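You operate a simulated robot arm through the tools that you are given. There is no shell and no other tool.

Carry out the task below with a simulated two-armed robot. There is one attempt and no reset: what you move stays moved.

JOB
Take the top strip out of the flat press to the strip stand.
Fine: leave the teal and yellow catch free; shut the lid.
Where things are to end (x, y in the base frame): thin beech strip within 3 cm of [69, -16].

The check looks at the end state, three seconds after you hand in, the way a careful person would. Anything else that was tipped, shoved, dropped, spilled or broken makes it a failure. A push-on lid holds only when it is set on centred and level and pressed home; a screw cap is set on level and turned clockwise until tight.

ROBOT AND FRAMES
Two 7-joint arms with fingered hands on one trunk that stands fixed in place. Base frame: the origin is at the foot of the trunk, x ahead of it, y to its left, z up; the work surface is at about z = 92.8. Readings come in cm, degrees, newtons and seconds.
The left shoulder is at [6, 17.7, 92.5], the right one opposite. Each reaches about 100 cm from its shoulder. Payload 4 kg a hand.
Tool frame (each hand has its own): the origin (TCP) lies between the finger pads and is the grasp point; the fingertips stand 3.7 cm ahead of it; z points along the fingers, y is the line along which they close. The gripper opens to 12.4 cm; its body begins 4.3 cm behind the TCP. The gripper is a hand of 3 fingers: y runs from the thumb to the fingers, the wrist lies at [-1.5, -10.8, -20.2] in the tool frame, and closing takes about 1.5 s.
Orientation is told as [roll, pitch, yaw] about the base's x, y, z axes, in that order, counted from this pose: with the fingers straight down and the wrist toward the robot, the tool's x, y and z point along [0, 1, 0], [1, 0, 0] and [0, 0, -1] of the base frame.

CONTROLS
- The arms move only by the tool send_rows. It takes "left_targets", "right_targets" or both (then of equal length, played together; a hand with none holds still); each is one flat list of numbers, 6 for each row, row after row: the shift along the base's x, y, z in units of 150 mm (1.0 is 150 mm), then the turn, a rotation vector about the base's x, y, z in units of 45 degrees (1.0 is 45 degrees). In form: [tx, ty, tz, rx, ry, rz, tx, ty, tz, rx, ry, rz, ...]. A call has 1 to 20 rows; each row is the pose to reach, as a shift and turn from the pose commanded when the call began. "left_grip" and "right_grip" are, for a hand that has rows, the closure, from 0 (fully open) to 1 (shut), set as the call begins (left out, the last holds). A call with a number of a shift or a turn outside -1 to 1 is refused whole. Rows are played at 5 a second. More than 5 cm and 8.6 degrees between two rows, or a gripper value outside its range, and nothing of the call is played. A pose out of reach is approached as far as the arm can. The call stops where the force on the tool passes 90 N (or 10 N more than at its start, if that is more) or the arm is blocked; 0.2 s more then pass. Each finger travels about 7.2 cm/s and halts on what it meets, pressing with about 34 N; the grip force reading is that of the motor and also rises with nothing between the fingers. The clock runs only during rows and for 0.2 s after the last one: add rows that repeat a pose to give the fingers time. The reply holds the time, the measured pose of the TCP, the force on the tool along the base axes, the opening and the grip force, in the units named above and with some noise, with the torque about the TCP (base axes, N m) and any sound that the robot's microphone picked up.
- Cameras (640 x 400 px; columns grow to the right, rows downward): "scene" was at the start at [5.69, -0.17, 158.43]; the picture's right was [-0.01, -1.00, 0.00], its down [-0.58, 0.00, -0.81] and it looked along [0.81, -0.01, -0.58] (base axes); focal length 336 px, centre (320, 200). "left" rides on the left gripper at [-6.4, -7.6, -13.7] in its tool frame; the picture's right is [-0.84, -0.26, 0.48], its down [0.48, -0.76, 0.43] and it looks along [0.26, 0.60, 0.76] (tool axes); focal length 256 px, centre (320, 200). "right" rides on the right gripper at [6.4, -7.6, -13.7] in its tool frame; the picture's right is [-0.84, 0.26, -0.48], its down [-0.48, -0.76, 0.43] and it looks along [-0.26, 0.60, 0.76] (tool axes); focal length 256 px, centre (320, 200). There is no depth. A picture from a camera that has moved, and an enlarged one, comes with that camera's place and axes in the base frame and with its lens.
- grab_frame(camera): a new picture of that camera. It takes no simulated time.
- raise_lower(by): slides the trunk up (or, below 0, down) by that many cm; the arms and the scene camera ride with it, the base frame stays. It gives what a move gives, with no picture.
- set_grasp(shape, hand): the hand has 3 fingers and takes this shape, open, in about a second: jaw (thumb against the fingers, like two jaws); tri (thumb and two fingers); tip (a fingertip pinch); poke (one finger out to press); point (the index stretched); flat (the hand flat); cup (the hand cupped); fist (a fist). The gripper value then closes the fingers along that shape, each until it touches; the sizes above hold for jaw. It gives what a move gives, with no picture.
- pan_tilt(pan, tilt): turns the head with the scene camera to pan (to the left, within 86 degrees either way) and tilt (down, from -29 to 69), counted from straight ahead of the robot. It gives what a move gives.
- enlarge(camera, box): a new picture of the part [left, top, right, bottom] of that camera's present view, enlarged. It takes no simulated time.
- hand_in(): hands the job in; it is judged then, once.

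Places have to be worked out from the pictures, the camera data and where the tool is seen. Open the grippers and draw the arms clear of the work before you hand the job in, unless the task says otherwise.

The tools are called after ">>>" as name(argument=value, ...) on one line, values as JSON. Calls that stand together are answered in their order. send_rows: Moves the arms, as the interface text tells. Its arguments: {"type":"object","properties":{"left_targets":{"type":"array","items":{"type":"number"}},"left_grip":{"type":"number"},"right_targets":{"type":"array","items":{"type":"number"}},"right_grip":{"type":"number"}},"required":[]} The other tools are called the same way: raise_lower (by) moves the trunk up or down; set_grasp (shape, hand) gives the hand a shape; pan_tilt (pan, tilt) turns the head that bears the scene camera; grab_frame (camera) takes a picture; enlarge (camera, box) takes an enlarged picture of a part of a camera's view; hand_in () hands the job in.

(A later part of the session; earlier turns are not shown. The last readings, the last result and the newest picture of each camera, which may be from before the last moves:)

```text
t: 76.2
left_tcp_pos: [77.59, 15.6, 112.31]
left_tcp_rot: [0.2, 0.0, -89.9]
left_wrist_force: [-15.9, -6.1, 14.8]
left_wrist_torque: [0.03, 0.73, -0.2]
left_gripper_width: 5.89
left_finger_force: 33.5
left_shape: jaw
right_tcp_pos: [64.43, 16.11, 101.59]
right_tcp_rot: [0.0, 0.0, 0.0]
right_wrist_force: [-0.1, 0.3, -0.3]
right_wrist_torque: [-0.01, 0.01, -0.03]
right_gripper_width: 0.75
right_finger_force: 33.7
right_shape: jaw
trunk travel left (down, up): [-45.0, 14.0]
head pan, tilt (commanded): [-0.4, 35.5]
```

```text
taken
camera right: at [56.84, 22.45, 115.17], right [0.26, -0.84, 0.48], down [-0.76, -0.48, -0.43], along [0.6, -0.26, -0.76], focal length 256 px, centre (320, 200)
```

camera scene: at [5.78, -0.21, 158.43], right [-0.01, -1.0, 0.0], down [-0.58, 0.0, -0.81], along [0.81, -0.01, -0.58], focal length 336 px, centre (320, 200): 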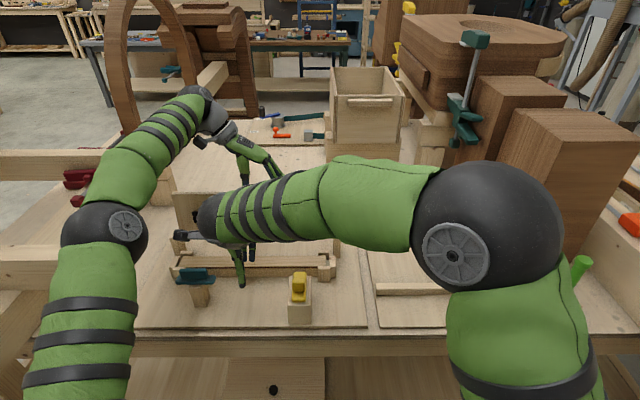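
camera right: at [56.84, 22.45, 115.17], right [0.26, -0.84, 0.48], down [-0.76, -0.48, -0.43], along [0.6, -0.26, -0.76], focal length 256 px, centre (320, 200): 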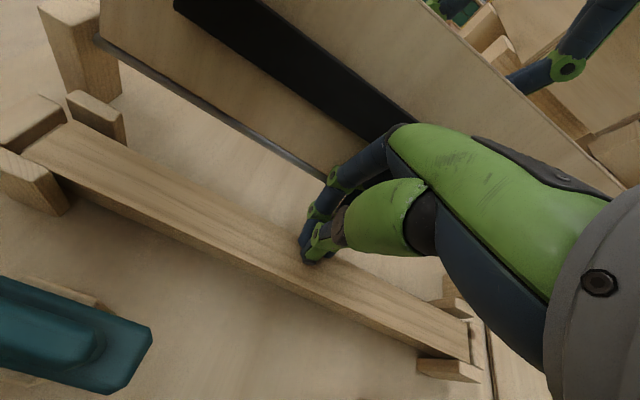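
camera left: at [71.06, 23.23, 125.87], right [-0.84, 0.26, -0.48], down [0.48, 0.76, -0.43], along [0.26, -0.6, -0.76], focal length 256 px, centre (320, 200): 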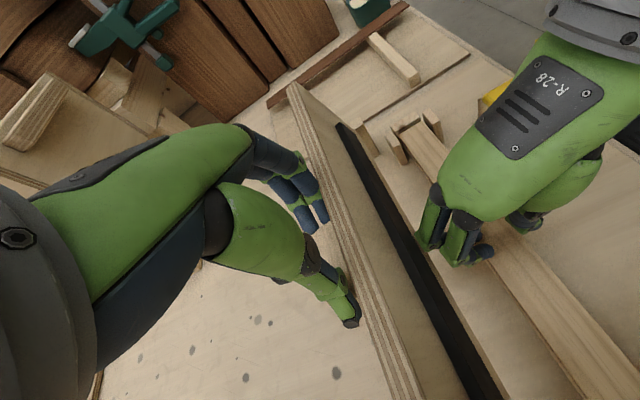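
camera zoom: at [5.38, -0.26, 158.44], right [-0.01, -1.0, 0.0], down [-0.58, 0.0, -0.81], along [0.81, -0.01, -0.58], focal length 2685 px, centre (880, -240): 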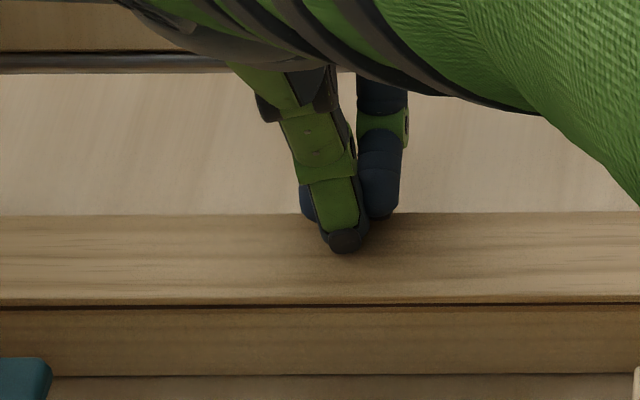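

It slipped off over the top again, so I need about 4 mm more depth (fingertip centres level with the strip's side). I raise, reopen to ~4.8 cm and go down to TCP z≈100.5.

>>> send_rows(right_targets=[0, 0, 0.04, 0, 0, 0, 0, 0, 0.08, 0, 0, 0, 0, 0, 0.08, 0, 0, 0, 0, 0, 0.08, 0, 0, 0, -0.003, 0, 0.03, 0, 0, 0, -0.006, 0, -0.02, 0, 0, 0, -0.006, 0, -0.05, 0, 0, 0, -0.006, 0, -0.075, 0, 0, 0, -0.006, 0, -0.075, 0, 0, 0], right_grip=0.61)

>>> enlarge(camera="left", box=[400, 150, 560, 310])

>>> enlarge(camera="scene", box=[220, 230, 280, 280])

>>> enlarge(camera="right", box=[250, 170, 370, 310])

```text
t: 78.2
left_tcp_pos: [77.53, 15.61, 112.21]
left_tcp_rot: [0.2, 0.0, -90.0]
left_wrist_force: [-10.3, -5.9, 12.8]
left_wrist_torque: [0.06, 0.6, -0.12]
left_gripper_width: 5.91
left_finger_force: 33.8
left_shape: jaw
right_tcp_pos: [64.25, 16.22, 100.55]
right_tcp_rot: [0.1, -0.1, 0.0]
right_wrist_force: [-8.8, -0.1, 6.3]
right_wrist_torque: [-0.07, -0.56, -0.07]
right_gripper_width: 4.71
right_finger_force: 0.0
right_shape: jaw
trunk travel left (down, up): [-45.0, 14.0]
head pan, tilt (commanded): [-0.4, 35.5]
```

```text
2.50 times, centred on (480, 230) of left
camera zoom: at [71.02, 23.22, 125.88], right [-0.84, 0.26, -0.48], down [0.48, 0.76, -0.43], along [0.26, -0.6, -0.76], focal length 640 px, centre (-80, 125)
```

zoom: 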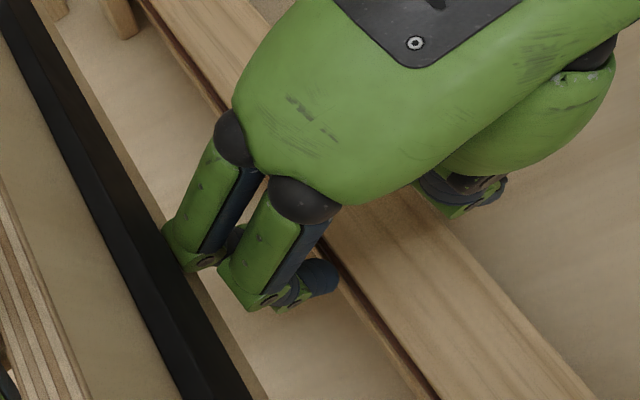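

```text
8.00 times, centred on (250, 255) of scene
camera zoom: at [5.31, -0.27, 158.45], right [-0.01, -1.0, 0.0], down [-0.58, 0.0, -0.82], along [0.81, -0.01, -0.58], focal length 2685 px, centre (880, -240)
```

zoom: 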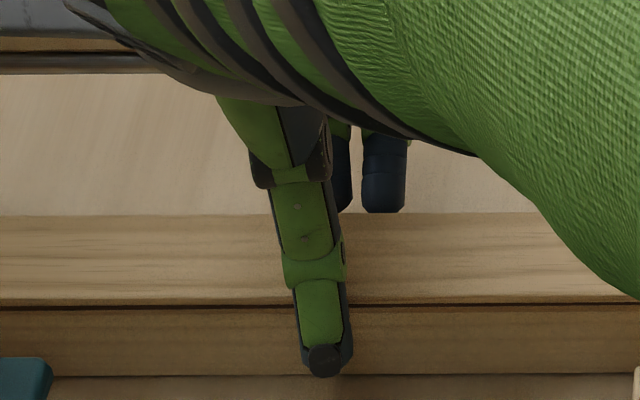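

```text
2.86 times, centred on (310, 240) of right
camera zoom: at [56.68, 22.51, 114.12], right [0.26, -0.84, 0.48], down [-0.76, -0.48, -0.44], along [0.6, -0.25, -0.76], focal length 731 px, centre (349, 86)
```

zoom: 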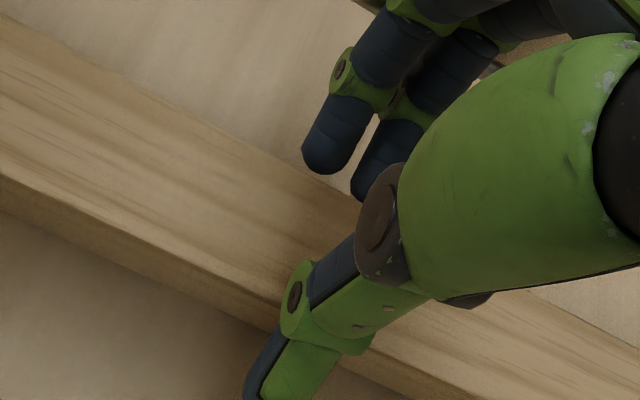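

The far fingertips are now partly hidden behind the strip, so they are below its top edge. I close.

>>> send_rows(right_targets=[0, 0, 0, 0, 0, 0, 0, 0, 0, 0, 0, 0, 0, 0, 0, 0, 0, 0, 0, 0, 0, 0, 0, 0, 0, 0, 0, 0, 0, 0], right_grip=1)

>>> enlarge(camera="left", box=[400, 150, 560, 310])

>>> enlarge(camera="scene", box=[220, 230, 280, 280])

>>> enlarge(camera="right", box=[250, 170, 370, 310])

```text
t: 79.4
left_tcp_pos: [77.45, 15.61, 112.24]
left_tcp_rot: [0.0, 0.0, -90.0]
left_wrist_force: [-15.6, -5.7, 14.0]
left_wrist_torque: [0.05, 0.74, -0.17]
left_gripper_width: 5.91
left_finger_force: 33.7
left_shape: jaw
right_tcp_pos: [64.46, 16.11, 100.62]
right_tcp_rot: [0.0, -0.2, 0.0]
right_wrist_force: [3.1, 0.2, 8.8]
right_wrist_torque: [-0.04, -0.03, -0.08]
right_gripper_width: 3.23
right_finger_force: 34.1
right_shape: jaw
trunk travel left (down, up): [-45.0, 14.0]
head pan, tilt (commanded): [-0.4, 35.5]
```

```text
2.50 times, centred on (480, 230) of left
camera zoom: at [71.06, 23.22, 125.88], right [-0.84, 0.26, -0.48], down [0.48, 0.76, -0.43], along [0.26, -0.6, -0.76], focal length 640 px, centre (-80, 125)
```

zoom: 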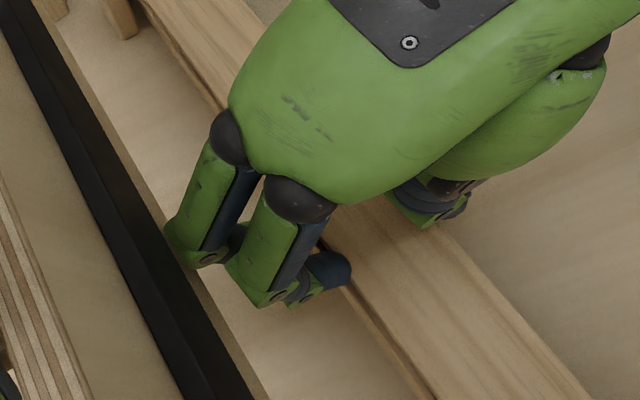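

```text
8.00 times, centred on (250, 255) of scene
camera zoom: at [5.38, -0.27, 158.45], right [-0.01, -1.0, 0.0], down [-0.58, 0.0, -0.81], along [0.81, -0.01, -0.58], focal length 2685 px, centre (880, -240)
```

zoom: 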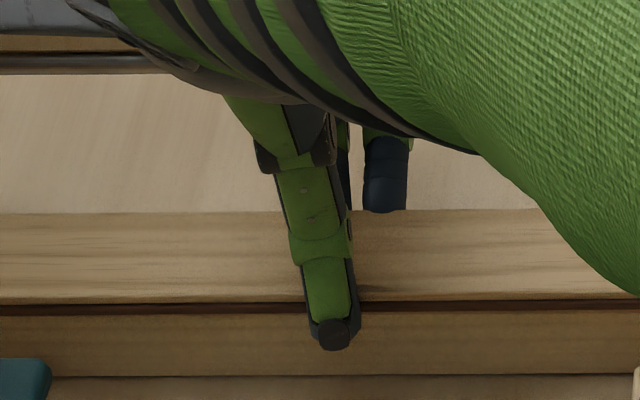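

```text
2.86 times, centred on (310, 240) of right
camera zoom: at [56.79, 22.45, 114.11], right [0.26, -0.84, 0.48], down [-0.76, -0.48, -0.44], along [0.6, -0.25, -0.76], focal length 731 px, centre (349, 86)
```

zoom: 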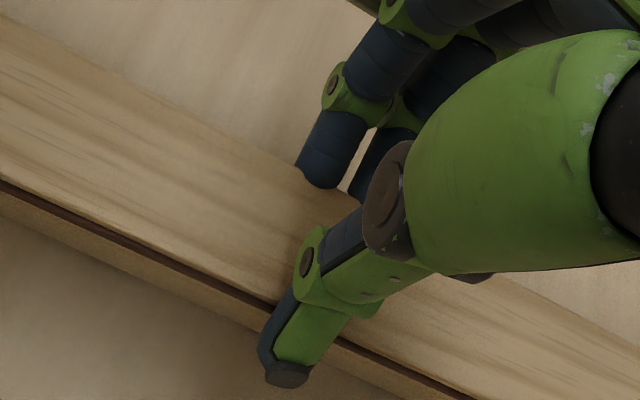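

Now they stopped at 3.2 cm with a flatter contact (vertical load only 9 N). I lift slowly 0.7 cm again.

>>> send_rows(right_targets=[0, 0, 0.01, 0, 0, 0, 0, 0, 0.02, 0, 0, 0, 0, 0, 0.03, 0, 0, 0, 0, 0, 0.04, 0, 0, 0, 0, 0, 0.05, 0, 0, 0, 0, 0, 0.05, 0, 0, 0], right_grip=1)

>>> enlarge(camera="left", box=[380, 80, 580, 310])

>>> enlarge(camera="scene", box=[220, 230, 280, 280])

>>> grab_frame(camera="right")

```text
t: 80.8
left_tcp_pos: [77.48, 15.65, 112.28]
left_tcp_rot: [0.1, -0.1, -90.0]
left_wrist_force: [-15.9, -6.7, 15.6]
left_wrist_torque: [0.03, 0.73, -0.23]
left_gripper_width: 5.91
left_finger_force: 33.6
left_shape: jaw
right_tcp_pos: [64.32, 16.04, 101.38]
right_tcp_rot: [0.1, -0.2, 0.0]
right_wrist_force: [0.0, 0.1, -0.6]
right_wrist_torque: [0.0, -0.02, -0.08]
right_gripper_width: 3.16
right_finger_force: 33.7
right_shape: jaw
trunk travel left (down, up): [-45.0, 14.0]
head pan, tilt (commanded): [-0.4, 35.5]
```

```text
1.74 times, centred on (480, 195) of left
camera zoom: at [71.06, 23.23, 125.87], right [-0.84, 0.26, -0.48], down [0.48, 0.76, -0.43], along [0.26, -0.6, -0.76], focal length 445 px, centre (42, 209)
```

zoom: 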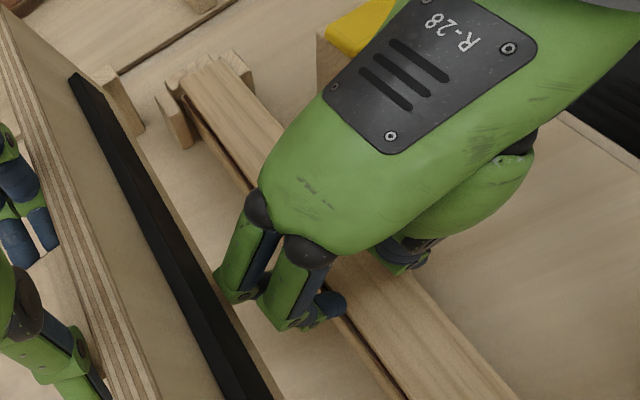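

```text
8.00 times, centred on (250, 255) of scene
camera zoom: at [5.38, -0.26, 158.45], right [-0.01, -1.0, 0.0], down [-0.58, 0.0, -0.81], along [0.81, -0.01, -0.58], focal length 2685 px, centre (880, -240)
```

zoom: 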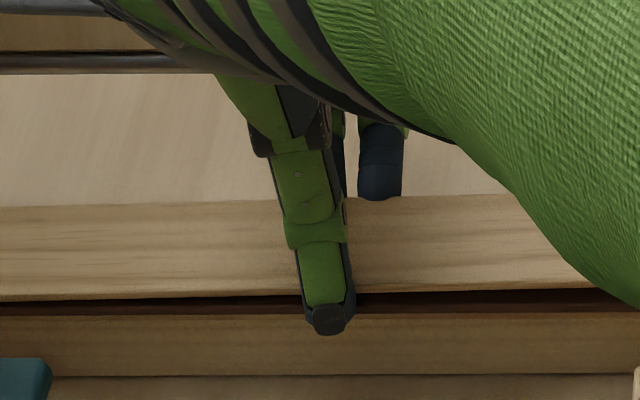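

```text
taken
camera right: at [56.67, 22.5, 114.89], right [0.26, -0.84, 0.48], down [-0.76, -0.48, -0.44], along [0.6, -0.25, -0.76], focal length 256 px, centre (320, 200)
```

right: 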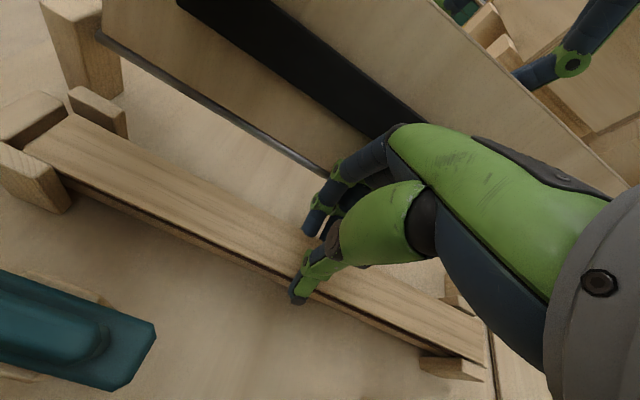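

Only the top strip lifts; the dark one stays in place. I continue lifting slowly to ~3.5 cm above the stack.

>>> send_rows(right_targets=[0, 0, 0.03, 0, 0, 0, 0, 0, 0.06, 0, 0, 0, 0, 0, 0.09, 0, 0, 0, 0, 0, 0.12, 0, 0, 0, 0, 0, 0.15, 0, 0, 0, 0, 0, 0.18, 0, 0, 0, 0, 0, 0.18, 0, 0, 0], right_grip=1)

>>> enlarge(camera="left", box=[380, 80, 580, 310])

>>> enlarge(camera="scene", box=[150, 180, 350, 310])

>>> grab_frame(camera="right")

```text
t: 82.4
left_tcp_pos: [77.4, 15.57, 112.23]
left_tcp_rot: [0.1, -0.1, -90.0]
left_wrist_force: [-15.0, -6.1, 16.4]
left_wrist_torque: [0.05, 0.76, -0.21]
left_gripper_width: 5.88
left_finger_force: 34.2
left_shape: jaw
right_tcp_pos: [64.5, 16.05, 104.01]
right_tcp_rot: [0.0, -0.1, 0.0]
right_wrist_force: [-0.1, -0.2, -1.1]
right_wrist_torque: [0.0, 0.02, -0.01]
right_gripper_width: 3.14
right_finger_force: 33.5
right_shape: jaw
trunk travel left (down, up): [-45.0, 14.0]
head pan, tilt (commanded): [-0.4, 35.5]
```

```text
1.74 times, centred on (480, 195) of left
camera zoom: at [71.06, 23.22, 125.87], right [-0.84, 0.26, -0.48], down [0.48, 0.76, -0.43], along [0.26, -0.6, -0.76], focal length 445 px, centre (42, 209)
```

zoom: 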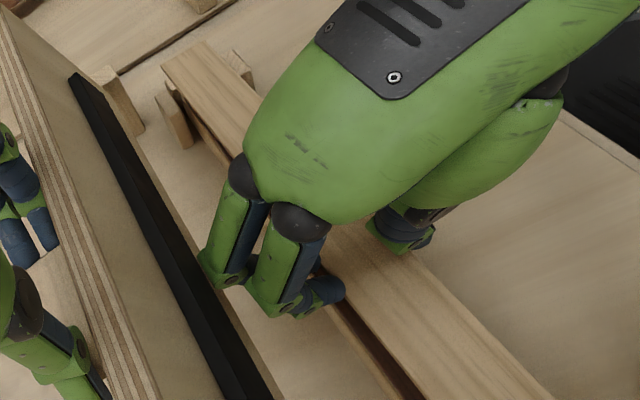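

```text
3.08 times, centred on (250, 245) of scene
camera zoom: at [5.38, -0.26, 158.45], right [-0.01, -1.0, 0.0], down [-0.58, 0.0, -0.81], along [0.81, -0.01, -0.58], focal length 1033 px, centre (535, 62)
```

zoom: 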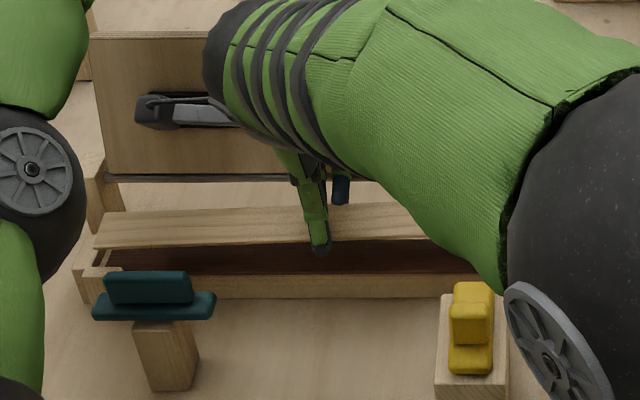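

```text
taken
camera right: at [56.85, 22.45, 117.6], right [0.26, -0.84, 0.48], down [-0.76, -0.48, -0.44], along [0.6, -0.25, -0.76], focal length 256 px, centre (320, 200)
```

right: 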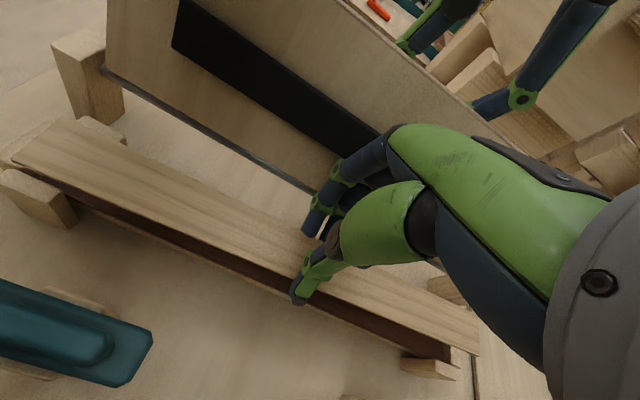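

The strip is free, level within ~3°, and the dark strip stays in place. I draw it back 3 cm from the lid, raise it a bit, and start moving right.

>>> send_rows(right_targets=[-0.04, 0, 0.02, 0, 0, 0, -0.08, 0, 0.04, 0, 0, 0, -0.12, 0, 0.06, 0, 0, 0, -0.16, 0, 0.1, 0, 0, 0, -0.2, 0, 0.15, 0, 0, 0, -0.22, -0.05, 0.2, 0, 0, 0, -0.22, -0.12, 0.25, 0, 0, 0, -0.22, -0.2, 0.28, 0, 0, 0], right_grip=1)

>>> grab_frame(camera="scene")

>>> grab_frame(camera="right")

>>> grab_frame(camera="left")

```text
t: 84.2
left_tcp_pos: [77.56, 15.69, 112.29]
left_tcp_rot: [0.2, 0.0, -90.0]
left_wrist_force: [-14.5, -5.7, 15.8]
left_wrist_torque: [0.02, 0.73, -0.18]
left_gripper_width: 5.91
left_finger_force: 34.3
left_shape: jaw
right_tcp_pos: [61.04, 13.14, 108.23]
right_tcp_rot: [0.1, -0.1, 0.0]
right_wrist_force: [-0.4, 0.1, -1.7]
right_wrist_torque: [-0.03, 0.03, -0.02]
right_gripper_width: 3.16
right_finger_force: 34.1
right_shape: jaw
trunk travel left (down, up): [-45.0, 14.0]
head pan, tilt (commanded): [-0.4, 35.5]
```

```text
taken
camera scene: at [5.39, -0.27, 158.44], right [-0.01, -1.0, 0.0], down [-0.58, 0.0, -0.81], along [0.81, -0.01, -0.58], focal length 336 px, centre (320, 200)
```

scene: 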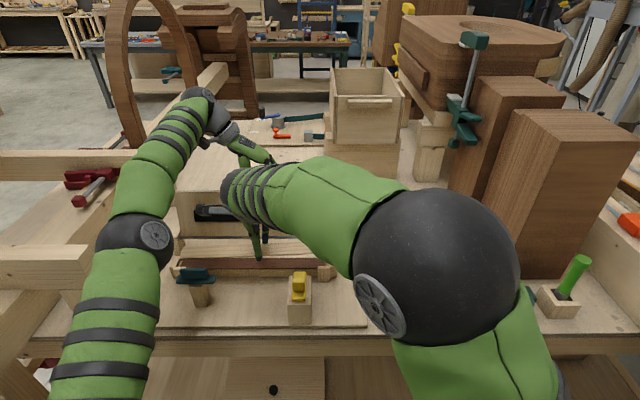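

```text
taken
camera right: at [53.4, 19.49, 121.75], right [0.26, -0.84, 0.48], down [-0.76, -0.48, -0.44], along [0.6, -0.25, -0.76], focal length 256 px, centre (320, 200)
```

right: 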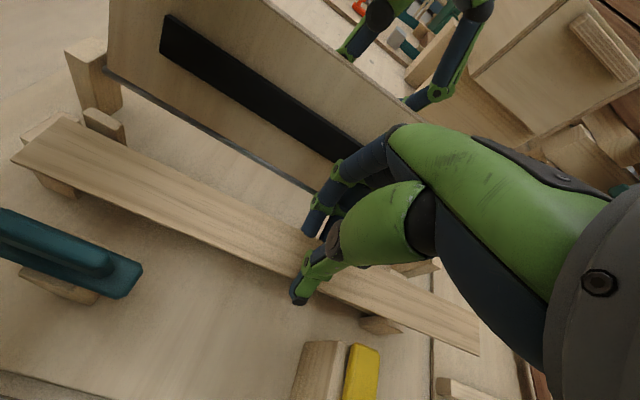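

```text
taken
camera left: at [71.07, 23.23, 125.87], right [-0.84, 0.26, -0.48], down [0.48, 0.76, -0.43], along [0.26, -0.6, -0.76], focal length 256 px, centre (320, 200)
```

left: 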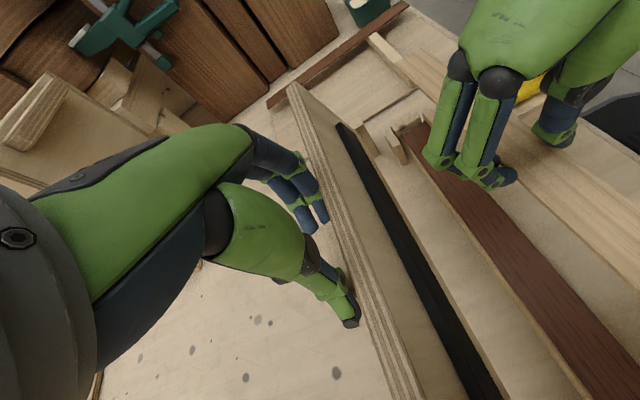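

The strip is held firmly. I carry it to the right (−y) and slightly up, in steady steps.

>>> send_rows(right_targets=[0, -0.14, 0.03, 0, 0, 0, 0, -0.28, 0.06, 0, 0, 0, 0, -0.42, 0.1, 0, 0, 0, 0, -0.56, 0.14, 0, 0, 0, 0, -0.7, 0.18, 0, 0, 0, 0, -0.84, 0.22, 0, 0, 0, 0, -0.98, 0.25, 0, 0, 0], right_grip=1)

>>> send_rows(right_targets=[0, -0.14, 0.02, 0, 0, 0, 0, -0.28, 0.04, 0, 0, 0, 0, -0.42, 0.06, 0, 0, 0, 0, -0.56, 0.08, 0, 0, 0, 0, -0.7, 0.1, 0, 0, 0, 0, -0.84, 0.1, 0, 0, 0, 0, -0.98, 0.1, 0, 0, 0], right_grip=1)

>>> grab_frame(camera="right")

>>> grab_frame(camera="scene")

```text
t: 85.8
left_tcp_pos: [77.44, 15.59, 112.27]
left_tcp_rot: [0.0, 0.1, -90.0]
left_wrist_force: [-14.1, -7.3, 15.3]
left_wrist_torque: [0.03, 0.66, -0.18]
left_gripper_width: 5.88
left_finger_force: 34.2
left_shape: jaw
right_tcp_pos: [60.96, -1.7, 112.15]
right_tcp_rot: [0.1, -0.1, 0.0]
right_wrist_force: [0.5, -0.3, 0.3]
right_wrist_torque: [-0.01, 0.0, -0.02]
right_gripper_width: 3.17
right_finger_force: 33.6
right_shape: jaw
trunk travel left (down, up): [-45.0, 14.0]
head pan, tilt (commanded): [-0.4, 35.5]
```

```text
t: 87.4
left_tcp_pos: [77.53, 15.6, 112.33]
left_tcp_rot: [0.1, 0.0, -90.0]
left_wrist_force: [-14.1, -6.6, 15.5]
left_wrist_torque: [0.03, 0.61, -0.2]
left_gripper_width: 5.89
left_finger_force: 33.8
left_shape: jaw
right_tcp_pos: [60.88, -16.46, 113.51]
right_tcp_rot: [0.1, -0.1, 0.0]
right_wrist_force: [0.2, -0.9, -0.3]
right_wrist_torque: [-0.02, 0.03, 0.0]
right_gripper_width: 3.14
right_finger_force: 34.0
right_shape: jaw
trunk travel left (down, up): [-45.0, 14.0]
head pan, tilt (commanded): [-0.4, 35.5]
```

```text
taken
camera right: at [53.21, -10.16, 127.08], right [0.26, -0.84, 0.48], down [-0.76, -0.48, -0.44], along [0.6, -0.25, -0.76], focal length 256 px, centre (320, 200)
```

right: 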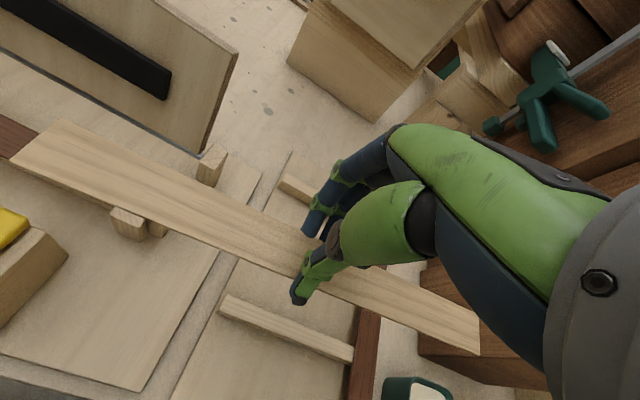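

```text
taken
camera scene: at [5.4, -0.29, 158.45], right [-0.01, -1.0, 0.0], down [-0.58, 0.0, -0.81], along [0.81, -0.01, -0.58], focal length 336 px, centre (320, 200)
```

scene: 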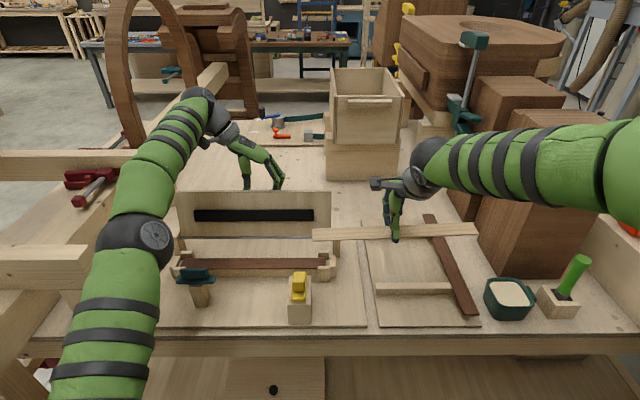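

The strip hangs clear over the stand area. I turn it counter-clockwise 90° (away from the lid) in two calls, at this height.

>>> send_rows(right_targets=[0, 0, 0, 0, 0, 0.143, 0, 0, 0, 0, 0, 0.286, 0, 0, 0, 0, 0, 0.429, 0, 0, 0, 0, 0, 0.571, 0, 0, 0, 0, 0, 0.714, 0, 0, 0, 0, 0, 0.857, 0, 0, 0, 0, 0, 1.0], right_grip=1)

>>> grab_frame(camera="scene")

```text
t: 89.0
left_tcp_pos: [77.55, 15.66, 112.27]
left_tcp_rot: [0.0, 0.0, -90.1]
left_wrist_force: [-13.0, -5.9, 15.8]
left_wrist_torque: [0.1, 0.58, -0.18]
left_gripper_width: 5.89
left_finger_force: 34.4
left_shape: jaw
right_tcp_pos: [61.07, -16.27, 113.41]
right_tcp_rot: [0.0, -0.1, 45.1]
right_wrist_force: [0.9, -0.5, -0.1]
right_wrist_torque: [-0.01, -0.03, 0.0]
right_gripper_width: 3.14
right_finger_force: 33.6
right_shape: jaw
trunk travel left (down, up): [-45.0, 14.0]
head pan, tilt (commanded): [-0.4, 35.5]
```

```text
taken
camera scene: at [5.4, -0.28, 158.45], right [-0.01, -1.0, 0.0], down [-0.58, 0.0, -0.81], along [0.81, -0.01, -0.58], focal length 336 px, centre (320, 200)
```

scene: 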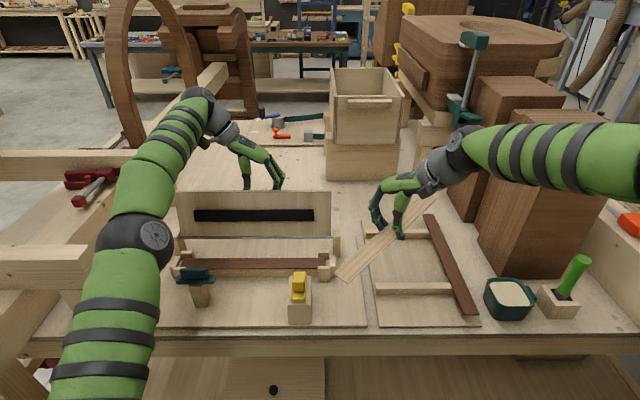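

Halfway round with no contact. I turn the second 45°.

>>> send_rows(right_targets=[0, 0, 0, 0, 0, 0.143, 0, 0, 0, 0, 0, 0.286, 0, 0, 0, 0, 0, 0.429, 0, 0, 0, 0, 0, 0.571, 0, 0, 0, 0, 0, 0.714, 0, 0, 0, 0, 0, 0.857, 0, 0, 0, 0, 0, 1.0], right_grip=1)

>>> grab_frame(camera="scene")

>>> enlarge(camera="scene", box=[330, 170, 490, 340])

>>> grab_frame(camera="right")

```text
t: 90.6
left_tcp_pos: [77.65, 15.69, 112.21]
left_tcp_rot: [0.2, 0.0, -90.1]
left_wrist_force: [-13.3, -5.4, 15.2]
left_wrist_torque: [0.12, 0.6, -0.17]
left_gripper_width: 5.92
left_finger_force: 34.3
left_shape: jaw
right_tcp_pos: [61.18, -16.33, 113.49]
right_tcp_rot: [0.0, -0.1, 90.1]
right_wrist_force: [0.0, -0.9, 0.4]
right_wrist_torque: [0.01, 0.01, 0.03]
right_gripper_width: 3.14
right_finger_force: 33.7
right_shape: jaw
trunk travel left (down, up): [-45.0, 14.0]
head pan, tilt (commanded): [-0.4, 35.5]
```

```text
taken
camera scene: at [5.4, -0.28, 158.45], right [-0.01, -1.0, 0.0], down [-0.58, 0.0, -0.81], along [0.81, -0.01, -0.58], focal length 336 px, centre (320, 200)
```

scene: 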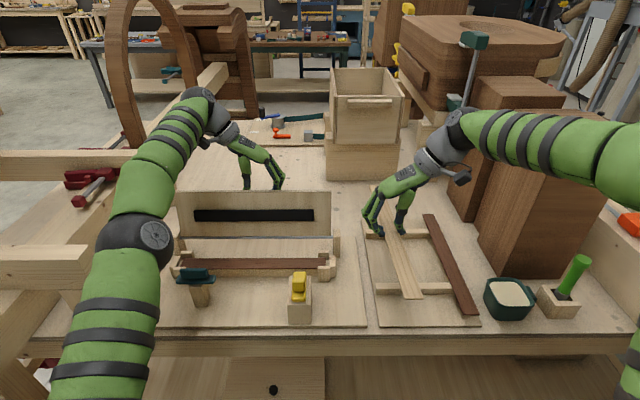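

```text
2.35 times, centred on (410, 255) of scene
camera zoom: at [5.4, -0.28, 158.45], right [-0.01, -1.0, 0.0], down [-0.58, 0.0, -0.81], along [0.81, -0.01, -0.58], focal length 790 px, centre (108, 71)
```

zoom: 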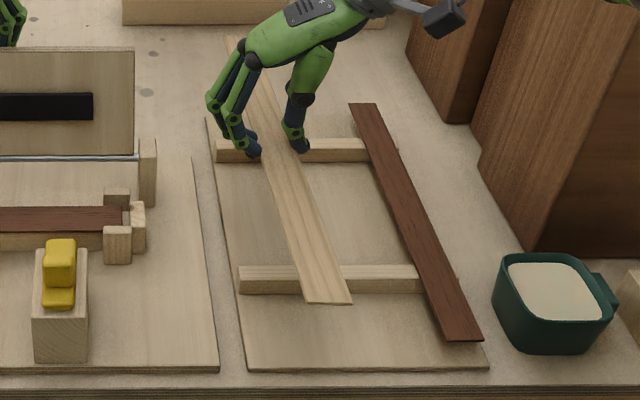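

```text
taken
camera right: at [54.65, -23.94, 127.03], right [0.84, 0.26, 0.48], down [0.48, -0.76, -0.43], along [0.26, 0.6, -0.76], focal length 256 px, centre (320, 200)
```

right: 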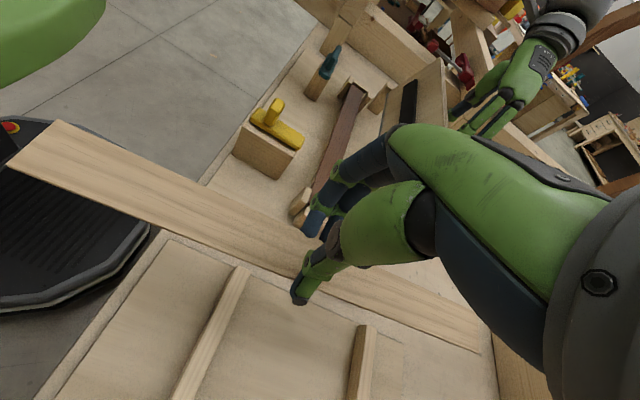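

The strip is now along x, nearly level, yawed about 3.5° too far. The rails are at x≈58.4 and 78.2 with left ends at y≈−14.2. I move to put its centre near [69, −16.4], correct the yaw, and come down to ~4 cm above the rails.

>>> send_rows(right_targets=[0.1, -0.005, -0.1, 0, 0, -0.02, 0.2, -0.01, -0.2, 0, 0, -0.04, 0.3, -0.015, -0.32, 0, 0, -0.06, 0.4, -0.02, -0.44, 0, 0, -0.078, 0.507, -0.025, -0.56, 0, 0, -0.078, 0.507, -0.025, -0.66, 0, 0, -0.078], right_grip=1)

>>> enlarge(camera="scene", box=[330, 190, 490, 340])

>>> grab_frame(camera="right")

```text
t: 92.0
left_tcp_pos: [77.58, 15.63, 112.27]
left_tcp_rot: [0.1, -0.1, -89.9]
left_wrist_force: [-13.7, -5.9, 15.8]
left_wrist_torque: [0.11, 0.59, -0.13]
left_gripper_width: 5.9
left_finger_force: 34.2
left_shape: jaw
right_tcp_pos: [68.77, -16.63, 103.48]
right_tcp_rot: [-0.1, 0.1, 86.5]
right_wrist_force: [0.4, 0.2, -0.5]
right_wrist_torque: [0.02, 0.02, 0.02]
right_gripper_width: 3.14
right_finger_force: 34.4
right_shape: jaw
trunk travel left (down, up): [-45.0, 14.0]
head pan, tilt (commanded): [-0.4, 35.5]
```

```text
2.67 times, centred on (410, 265) of scene
camera zoom: at [5.41, -0.28, 158.45], right [-0.01, -1.0, 0.0], down [-0.58, 0.0, -0.81], along [0.81, -0.01, -0.58], focal length 895 px, centre (80, 27)
```

zoom: 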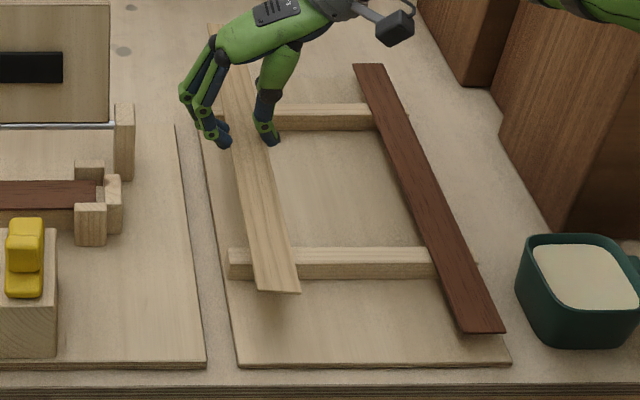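

```text
taken
camera right: at [61.84, -23.9, 117.14], right [0.85, 0.2, 0.48], down [0.44, -0.79, -0.43], along [0.29, 0.58, -0.76], focal length 256 px, centre (320, 200)
```

right: 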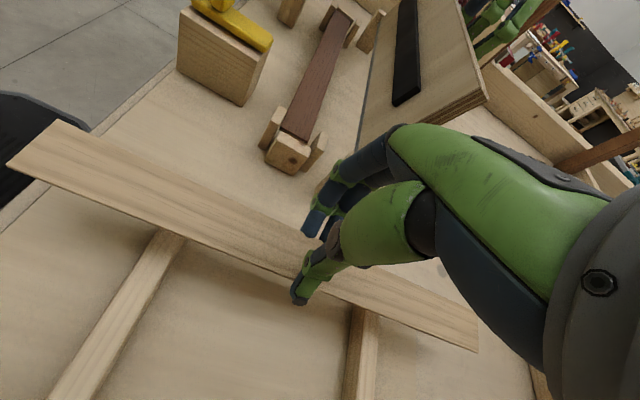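

Projected, the strip runs from about [51.3, −16.5] to [87.5, −17.2], centred near [69.4, −16.9], well over both rails. I lower it 3.3 cm, then slowly to contact.

>>> send_rows(right_targets=[-0.01, 0.01, -0.06, 0, 0, 0, -0.02, 0.02, -0.12, 0, 0, 0, -0.02, 0.025, -0.18, 0, 0, 0, -0.02, 0.025, -0.22, 0, 0, 0, -0.02, 0.025, -0.22, 0, 0, 0], right_grip=1)

>>> enlarge(camera="scene", box=[350, 210, 470, 320])

>>> enlarge(camera="right", box=[0, 100, 500, 400])

```text
t: 93.2
left_tcp_pos: [77.55, 15.63, 112.35]
left_tcp_rot: [0.1, 0.0, -90.0]
left_wrist_force: [-13.0, -4.4, 16.2]
left_wrist_torque: [0.11, 0.58, -0.2]
left_gripper_width: 5.87
left_finger_force: 34.3
left_shape: jaw
right_tcp_pos: [68.41, -16.28, 100.14]
right_tcp_rot: [0.0, 0.0, 86.5]
right_wrist_force: [0.0, -0.4, 0.3]
right_wrist_torque: [0.01, -0.03, 0.01]
right_gripper_width: 3.14
right_finger_force: 33.5
right_shape: jaw
trunk travel left (down, up): [-45.0, 14.0]
head pan, tilt (commanded): [-0.4, 35.5]
```

```text
3.64 times, centred on (410, 265) of scene
camera zoom: at [5.41, -0.28, 158.45], right [-0.01, -1.0, 0.0], down [-0.58, 0.0, -0.81], along [0.81, -0.01, -0.58], focal length 1221 px, centre (-7, -36)
```

zoom: 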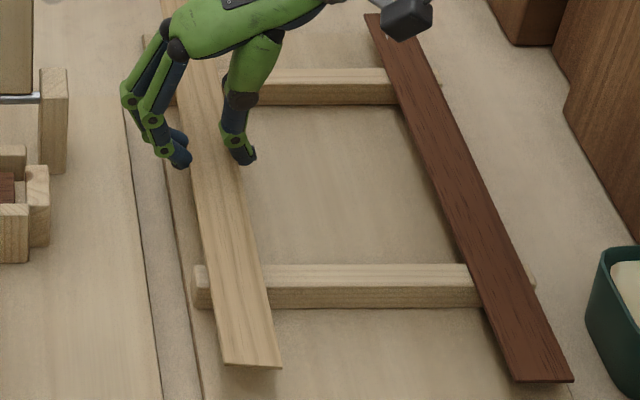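

```text
1.28 times, centred on (250, 250) of right
camera zoom: at [61.56, -23.61, 113.7], right [0.85, 0.2, 0.48], down [0.44, -0.79, -0.43], along [0.29, 0.58, -0.76], focal length 328 px, centre (410, 136)
```

zoom: 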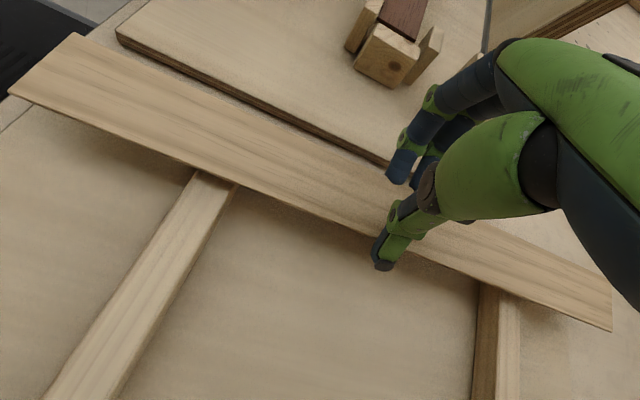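

It hovers just above the rails with good support on both. I lower slowly, 1 cm in 2 mm steps, watching for contact.

>>> send_rows(right_targets=[0, 0, -0.013, 0, 0, 0, 0, 0, -0.027, 0, 0, 0, 0, 0, -0.04, 0, 0, 0, 0, 0, -0.053, 0, 0, 0, 0, 0, -0.053, 0, 0, 0], right_grip=1)

>>> enlarge(camera="scene", box=[350, 210, 470, 320])

```text
t: 94.4
left_tcp_pos: [77.43, 15.76, 112.31]
left_tcp_rot: [0.1, 0.0, -90.0]
left_wrist_force: [-13.6, -4.9, 15.8]
left_wrist_torque: [0.11, 0.54, -0.21]
left_gripper_width: 5.9
left_finger_force: 33.7
left_shape: jaw
right_tcp_pos: [68.5, -16.34, 99.46]
right_tcp_rot: [-0.2, -0.2, 86.5]
right_wrist_force: [-1.0, 0.6, -0.7]
right_wrist_torque: [0.01, -0.01, 0.0]
right_gripper_width: 3.15
right_finger_force: 33.6
right_shape: jaw
trunk travel left (down, up): [-45.0, 14.0]
head pan, tilt (commanded): [-0.4, 35.5]
```

```text
3.64 times, centred on (410, 265) of scene
camera zoom: at [5.41, -0.28, 158.45], right [-0.01, -1.0, 0.0], down [-0.58, 0.0, -0.81], along [0.81, -0.01, -0.58], focal length 1221 px, centre (-7, -36)
```

zoom: 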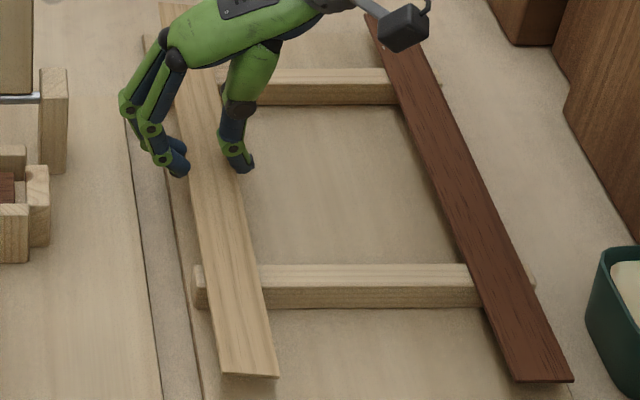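

No contact yet (TCP z 99.5). I continue down another 1.2 cm in 2 mm steps.

>>> send_rows(right_targets=[0, 0, -0.013, 0, 0, 0, 0, 0, -0.027, 0, 0, 0, 0, 0, -0.04, 0, 0, 0, 0, 0, -0.053, 0, 0, 0, 0, 0, -0.053, 0, 0, 0], right_grip=1)

>>> enlarge(camera="scene", box=[350, 210, 470, 320])

>>> enlarge(camera="right", box=[0, 100, 500, 400])

```text
t: 95.6
left_tcp_pos: [77.42, 15.58, 112.17]
left_tcp_rot: [0.0, 0.1, -90.0]
left_wrist_force: [-11.8, -5.1, 15.0]
left_wrist_torque: [0.12, 0.57, -0.22]
left_gripper_width: 5.9
left_finger_force: 34.0
left_shape: jaw
right_tcp_pos: [68.5, -16.33, 98.8]
right_tcp_rot: [-0.2, -0.1, 86.5]
right_wrist_force: [-0.1, -1.5, 5.6]
right_wrist_torque: [-0.14, 0.03, 0.03]
right_gripper_width: 3.13
right_finger_force: 34.0
right_shape: jaw
trunk travel left (down, up): [-45.0, 14.0]
head pan, tilt (commanded): [-0.4, 35.5]
```

```text
3.64 times, centred on (410, 265) of scene
camera zoom: at [5.39, -0.28, 158.45], right [-0.01, -1.0, 0.0], down [-0.58, 0.0, -0.81], along [0.81, -0.01, -0.58], focal length 1221 px, centre (-7, -36)
```

zoom: 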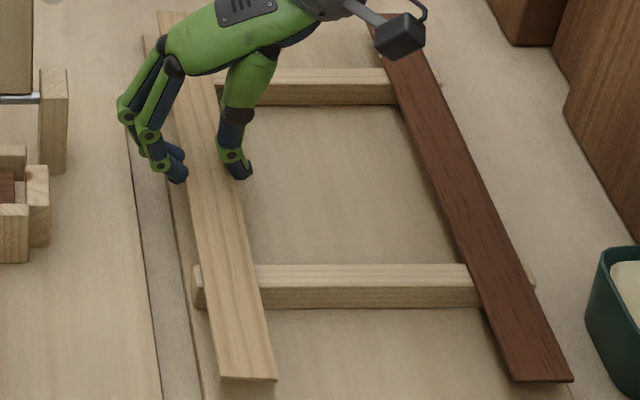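

```text
1.28 times, centred on (250, 250) of right
camera zoom: at [61.45, -23.47, 112.35], right [0.85, 0.2, 0.48], down [0.44, -0.79, -0.43], along [0.29, 0.58, -0.76], focal length 328 px, centre (410, 136)
```

zoom: 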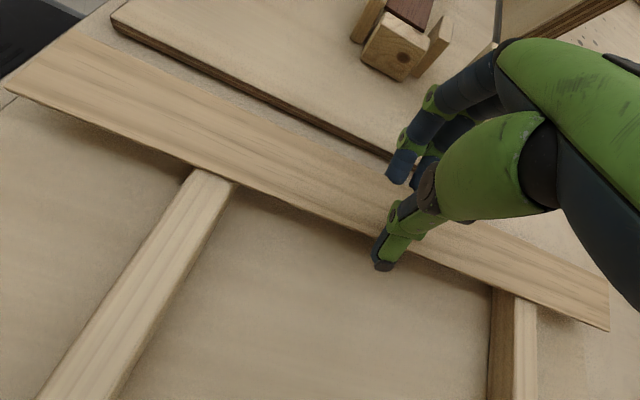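

Contact: 5.6 N upward, the strip rests on both rails at the same level as the walnut one. I open the right hand gently.

>>> send_rows(right_targets=[0, 0, -0.003, 0, 0, 0, 0, 0, -0.003, 0, 0, 0, 0, 0, -0.003, 0, 0, 0, 0, 0, -0.003, 0, 0, 0, 0, 0, -0.003, 0, 0, 0], right_grip=0.55)

>>> enlarge(camera="scene", box=[350, 210, 470, 320])

>>> enlarge(camera="right", box=[0, 100, 500, 400])

```text
t: 96.8
left_tcp_pos: [77.49, 15.67, 112.23]
left_tcp_rot: [0.0, 0.0, -90.0]
left_wrist_force: [-12.3, -6.9, 17.1]
left_wrist_torque: [0.13, 0.56, -0.19]
left_gripper_width: 5.9
left_finger_force: 34.7
left_shape: jaw
right_tcp_pos: [68.38, -16.26, 98.54]
right_tcp_rot: [-0.2, 0.0, 86.5]
right_wrist_force: [0.8, -0.9, 0.0]
right_wrist_torque: [0.05, 0.03, -0.02]
right_gripper_width: 5.54
right_finger_force: 0.0
right_shape: jaw
trunk travel left (down, up): [-45.0, 14.0]
head pan, tilt (commanded): [-0.4, 35.5]
```

```text
3.64 times, centred on (410, 265) of scene
camera zoom: at [5.41, -0.28, 158.45], right [-0.01, -1.0, 0.0], down [-0.58, 0.0, -0.81], along [0.81, -0.01, -0.58], focal length 1221 px, centre (-7, -36)
```

zoom: 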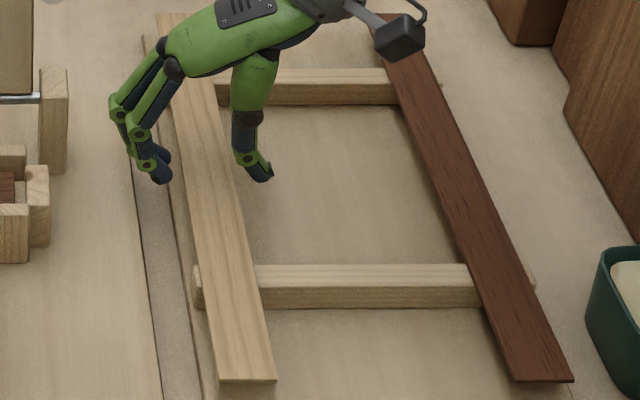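

```text
1.28 times, centred on (250, 250) of right
camera zoom: at [61.48, -23.47, 112.19], right [0.85, 0.2, 0.48], down [0.44, -0.79, -0.43], along [0.29, 0.58, -0.76], focal length 328 px, centre (410, 136)
```

zoom: 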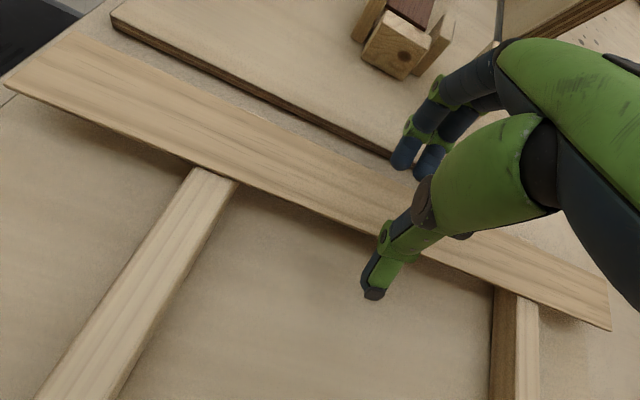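

The strip lies on both rails, centred at about [68.3, −15.8] – within 1 cm of the goal. I raise the right hand straight up.

>>> send_rows(right_targets=[0, 0, 0.05, 0, 0, 0, 0, 0, 0.12, 0, 0, 0, 0, 0, 0.25, 0, 0, 0, 0, 0, 0.45, 0, 0, 0, 0, 0, 0.65, 0, 0, 0, 0, -0.05, 0.85, 0, 0, 0, -0.05, -0.1, 1.0, 0, 0, 0], right_grip=0.5)

>>> grab_frame(camera="scene")

>>> grab_frame(camera="right")

>>> grab_frame(camera="left")

```text
t: 98.4
left_tcp_pos: [77.4, 15.59, 112.27]
left_tcp_rot: [0.1, 0.0, -89.9]
left_wrist_force: [-13.4, -5.4, 17.9]
left_wrist_torque: [0.1, 0.62, -0.16]
left_gripper_width: 5.9
left_finger_force: 33.3
left_shape: jaw
right_tcp_pos: [67.57, -17.64, 113.68]
right_tcp_rot: [-0.1, -0.1, 86.5]
right_wrist_force: [-0.2, -1.2, -0.2]
right_wrist_torque: [0.0, 0.01, 0.01]
right_gripper_width: 6.18
right_finger_force: 0.1
right_shape: jaw
trunk travel left (down, up): [-45.0, 14.0]
head pan, tilt (commanded): [-0.4, 35.5]
```

```text
taken
camera scene: at [5.41, -0.28, 158.44], right [-0.01, -1.0, 0.0], down [-0.58, 0.0, -0.81], along [0.81, -0.01, -0.58], focal length 336 px, centre (320, 200)
```

scene: 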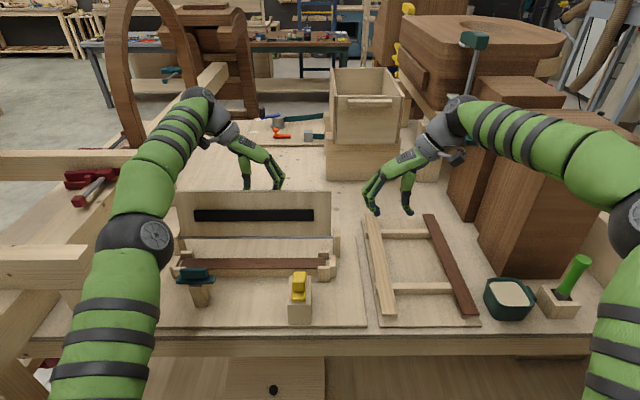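

```text
taken
camera right: at [60.73, -24.98, 127.29], right [0.85, 0.2, 0.48], down [0.44, -0.79, -0.43], along [0.29, 0.58, -0.76], focal length 256 px, centre (320, 200)
```

right: 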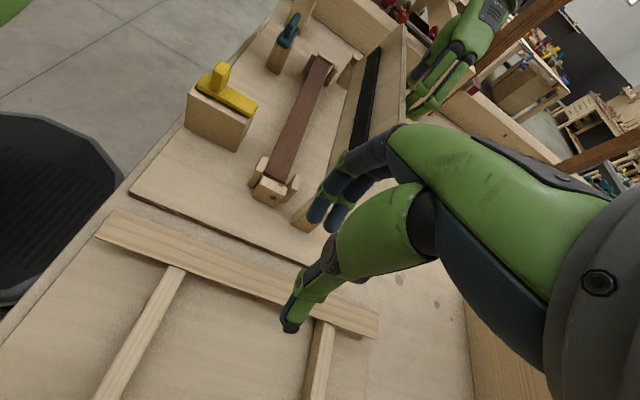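

```text
taken
camera left: at [71.08, 23.21, 125.86], right [-0.84, 0.26, -0.48], down [0.48, 0.76, -0.43], along [0.26, -0.6, -0.76], focal length 256 px, centre (320, 200)
```

left: 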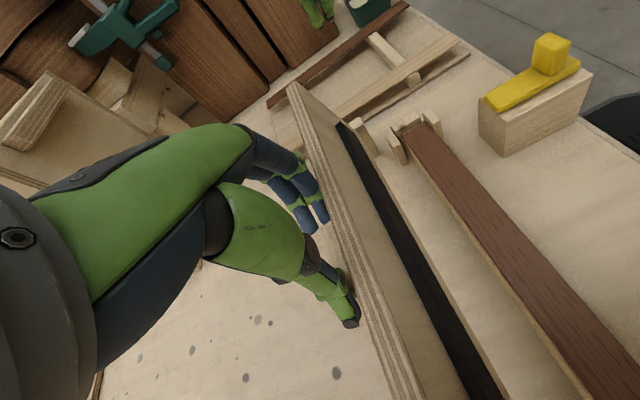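

The strip sits well on the stand, parallel to the walnut strip. Before closing the lid I check the walnut strip in the press is seated, and start swinging the lid back from ~105° to 80°.

>>> send_rows(left_targets=[-0.04, 0, 0.016, 0, 0, 0, -0.1, 0, 0.036, 0, 0, 0, -0.148, 0, 0.051, 0, 0, 0, -0.197, 0, 0.064, 0, 0, 0, -0.247, 0, 0.074, 0, 0, 0, -0.297, 0, 0.08, 0, 0, 0, -0.348, 0, 0.083, 0, 0, 0, -0.348, 0, 0.083, 0, 0, 0], left_grip=1)

>>> enlarge(camera="scene", box=[150, 180, 350, 310])

>>> grab_frame(camera="left")

```text
t: 100.2
left_tcp_pos: [72.43, 15.67, 113.47]
left_tcp_rot: [0.1, 0.1, -90.0]
left_wrist_force: [4.1, -3.9, 20.4]
left_wrist_torque: [0.51, -0.4, 0.16]
left_gripper_width: 5.99
left_finger_force: 34.0
left_shape: jaw
right_tcp_pos: [67.69, -17.81, 113.61]
right_tcp_rot: [0.1, 0.0, 86.6]
right_wrist_force: [-0.5, -1.3, -0.7]
right_wrist_torque: [-0.04, 0.02, 0.01]
right_gripper_width: 6.18
right_finger_force: 0.1
right_shape: jaw
trunk travel left (down, up): [-45.0, 14.0]
head pan, tilt (commanded): [-0.4, 35.5]
```

```text
3.08 times, centred on (250, 245) of scene
camera zoom: at [5.55, -0.27, 158.44], right [-0.01, -1.0, 0.0], down [-0.58, 0.0, -0.81], along [0.81, -0.01, -0.58], focal length 1033 px, centre (535, 62)
```

zoom: 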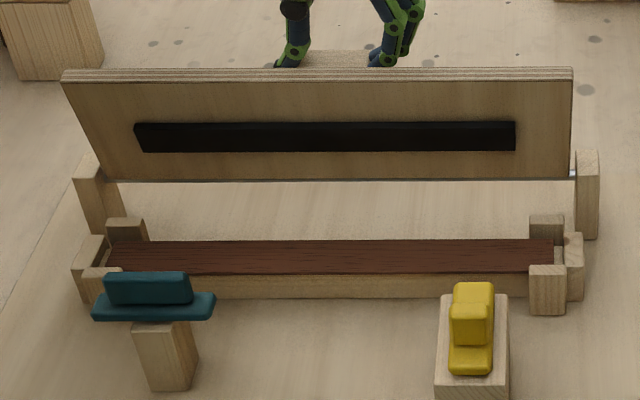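

```text
taken
camera left: at [65.97, 23.13, 127.14], right [-0.84, 0.26, -0.48], down [0.48, 0.76, -0.43], along [0.26, -0.6, -0.76], focal length 256 px, centre (320, 200)
```

left: 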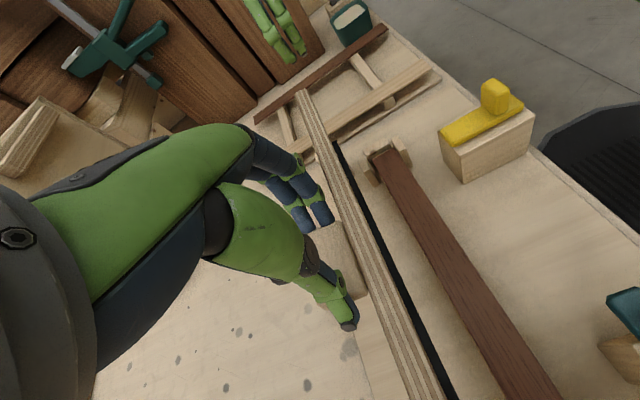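

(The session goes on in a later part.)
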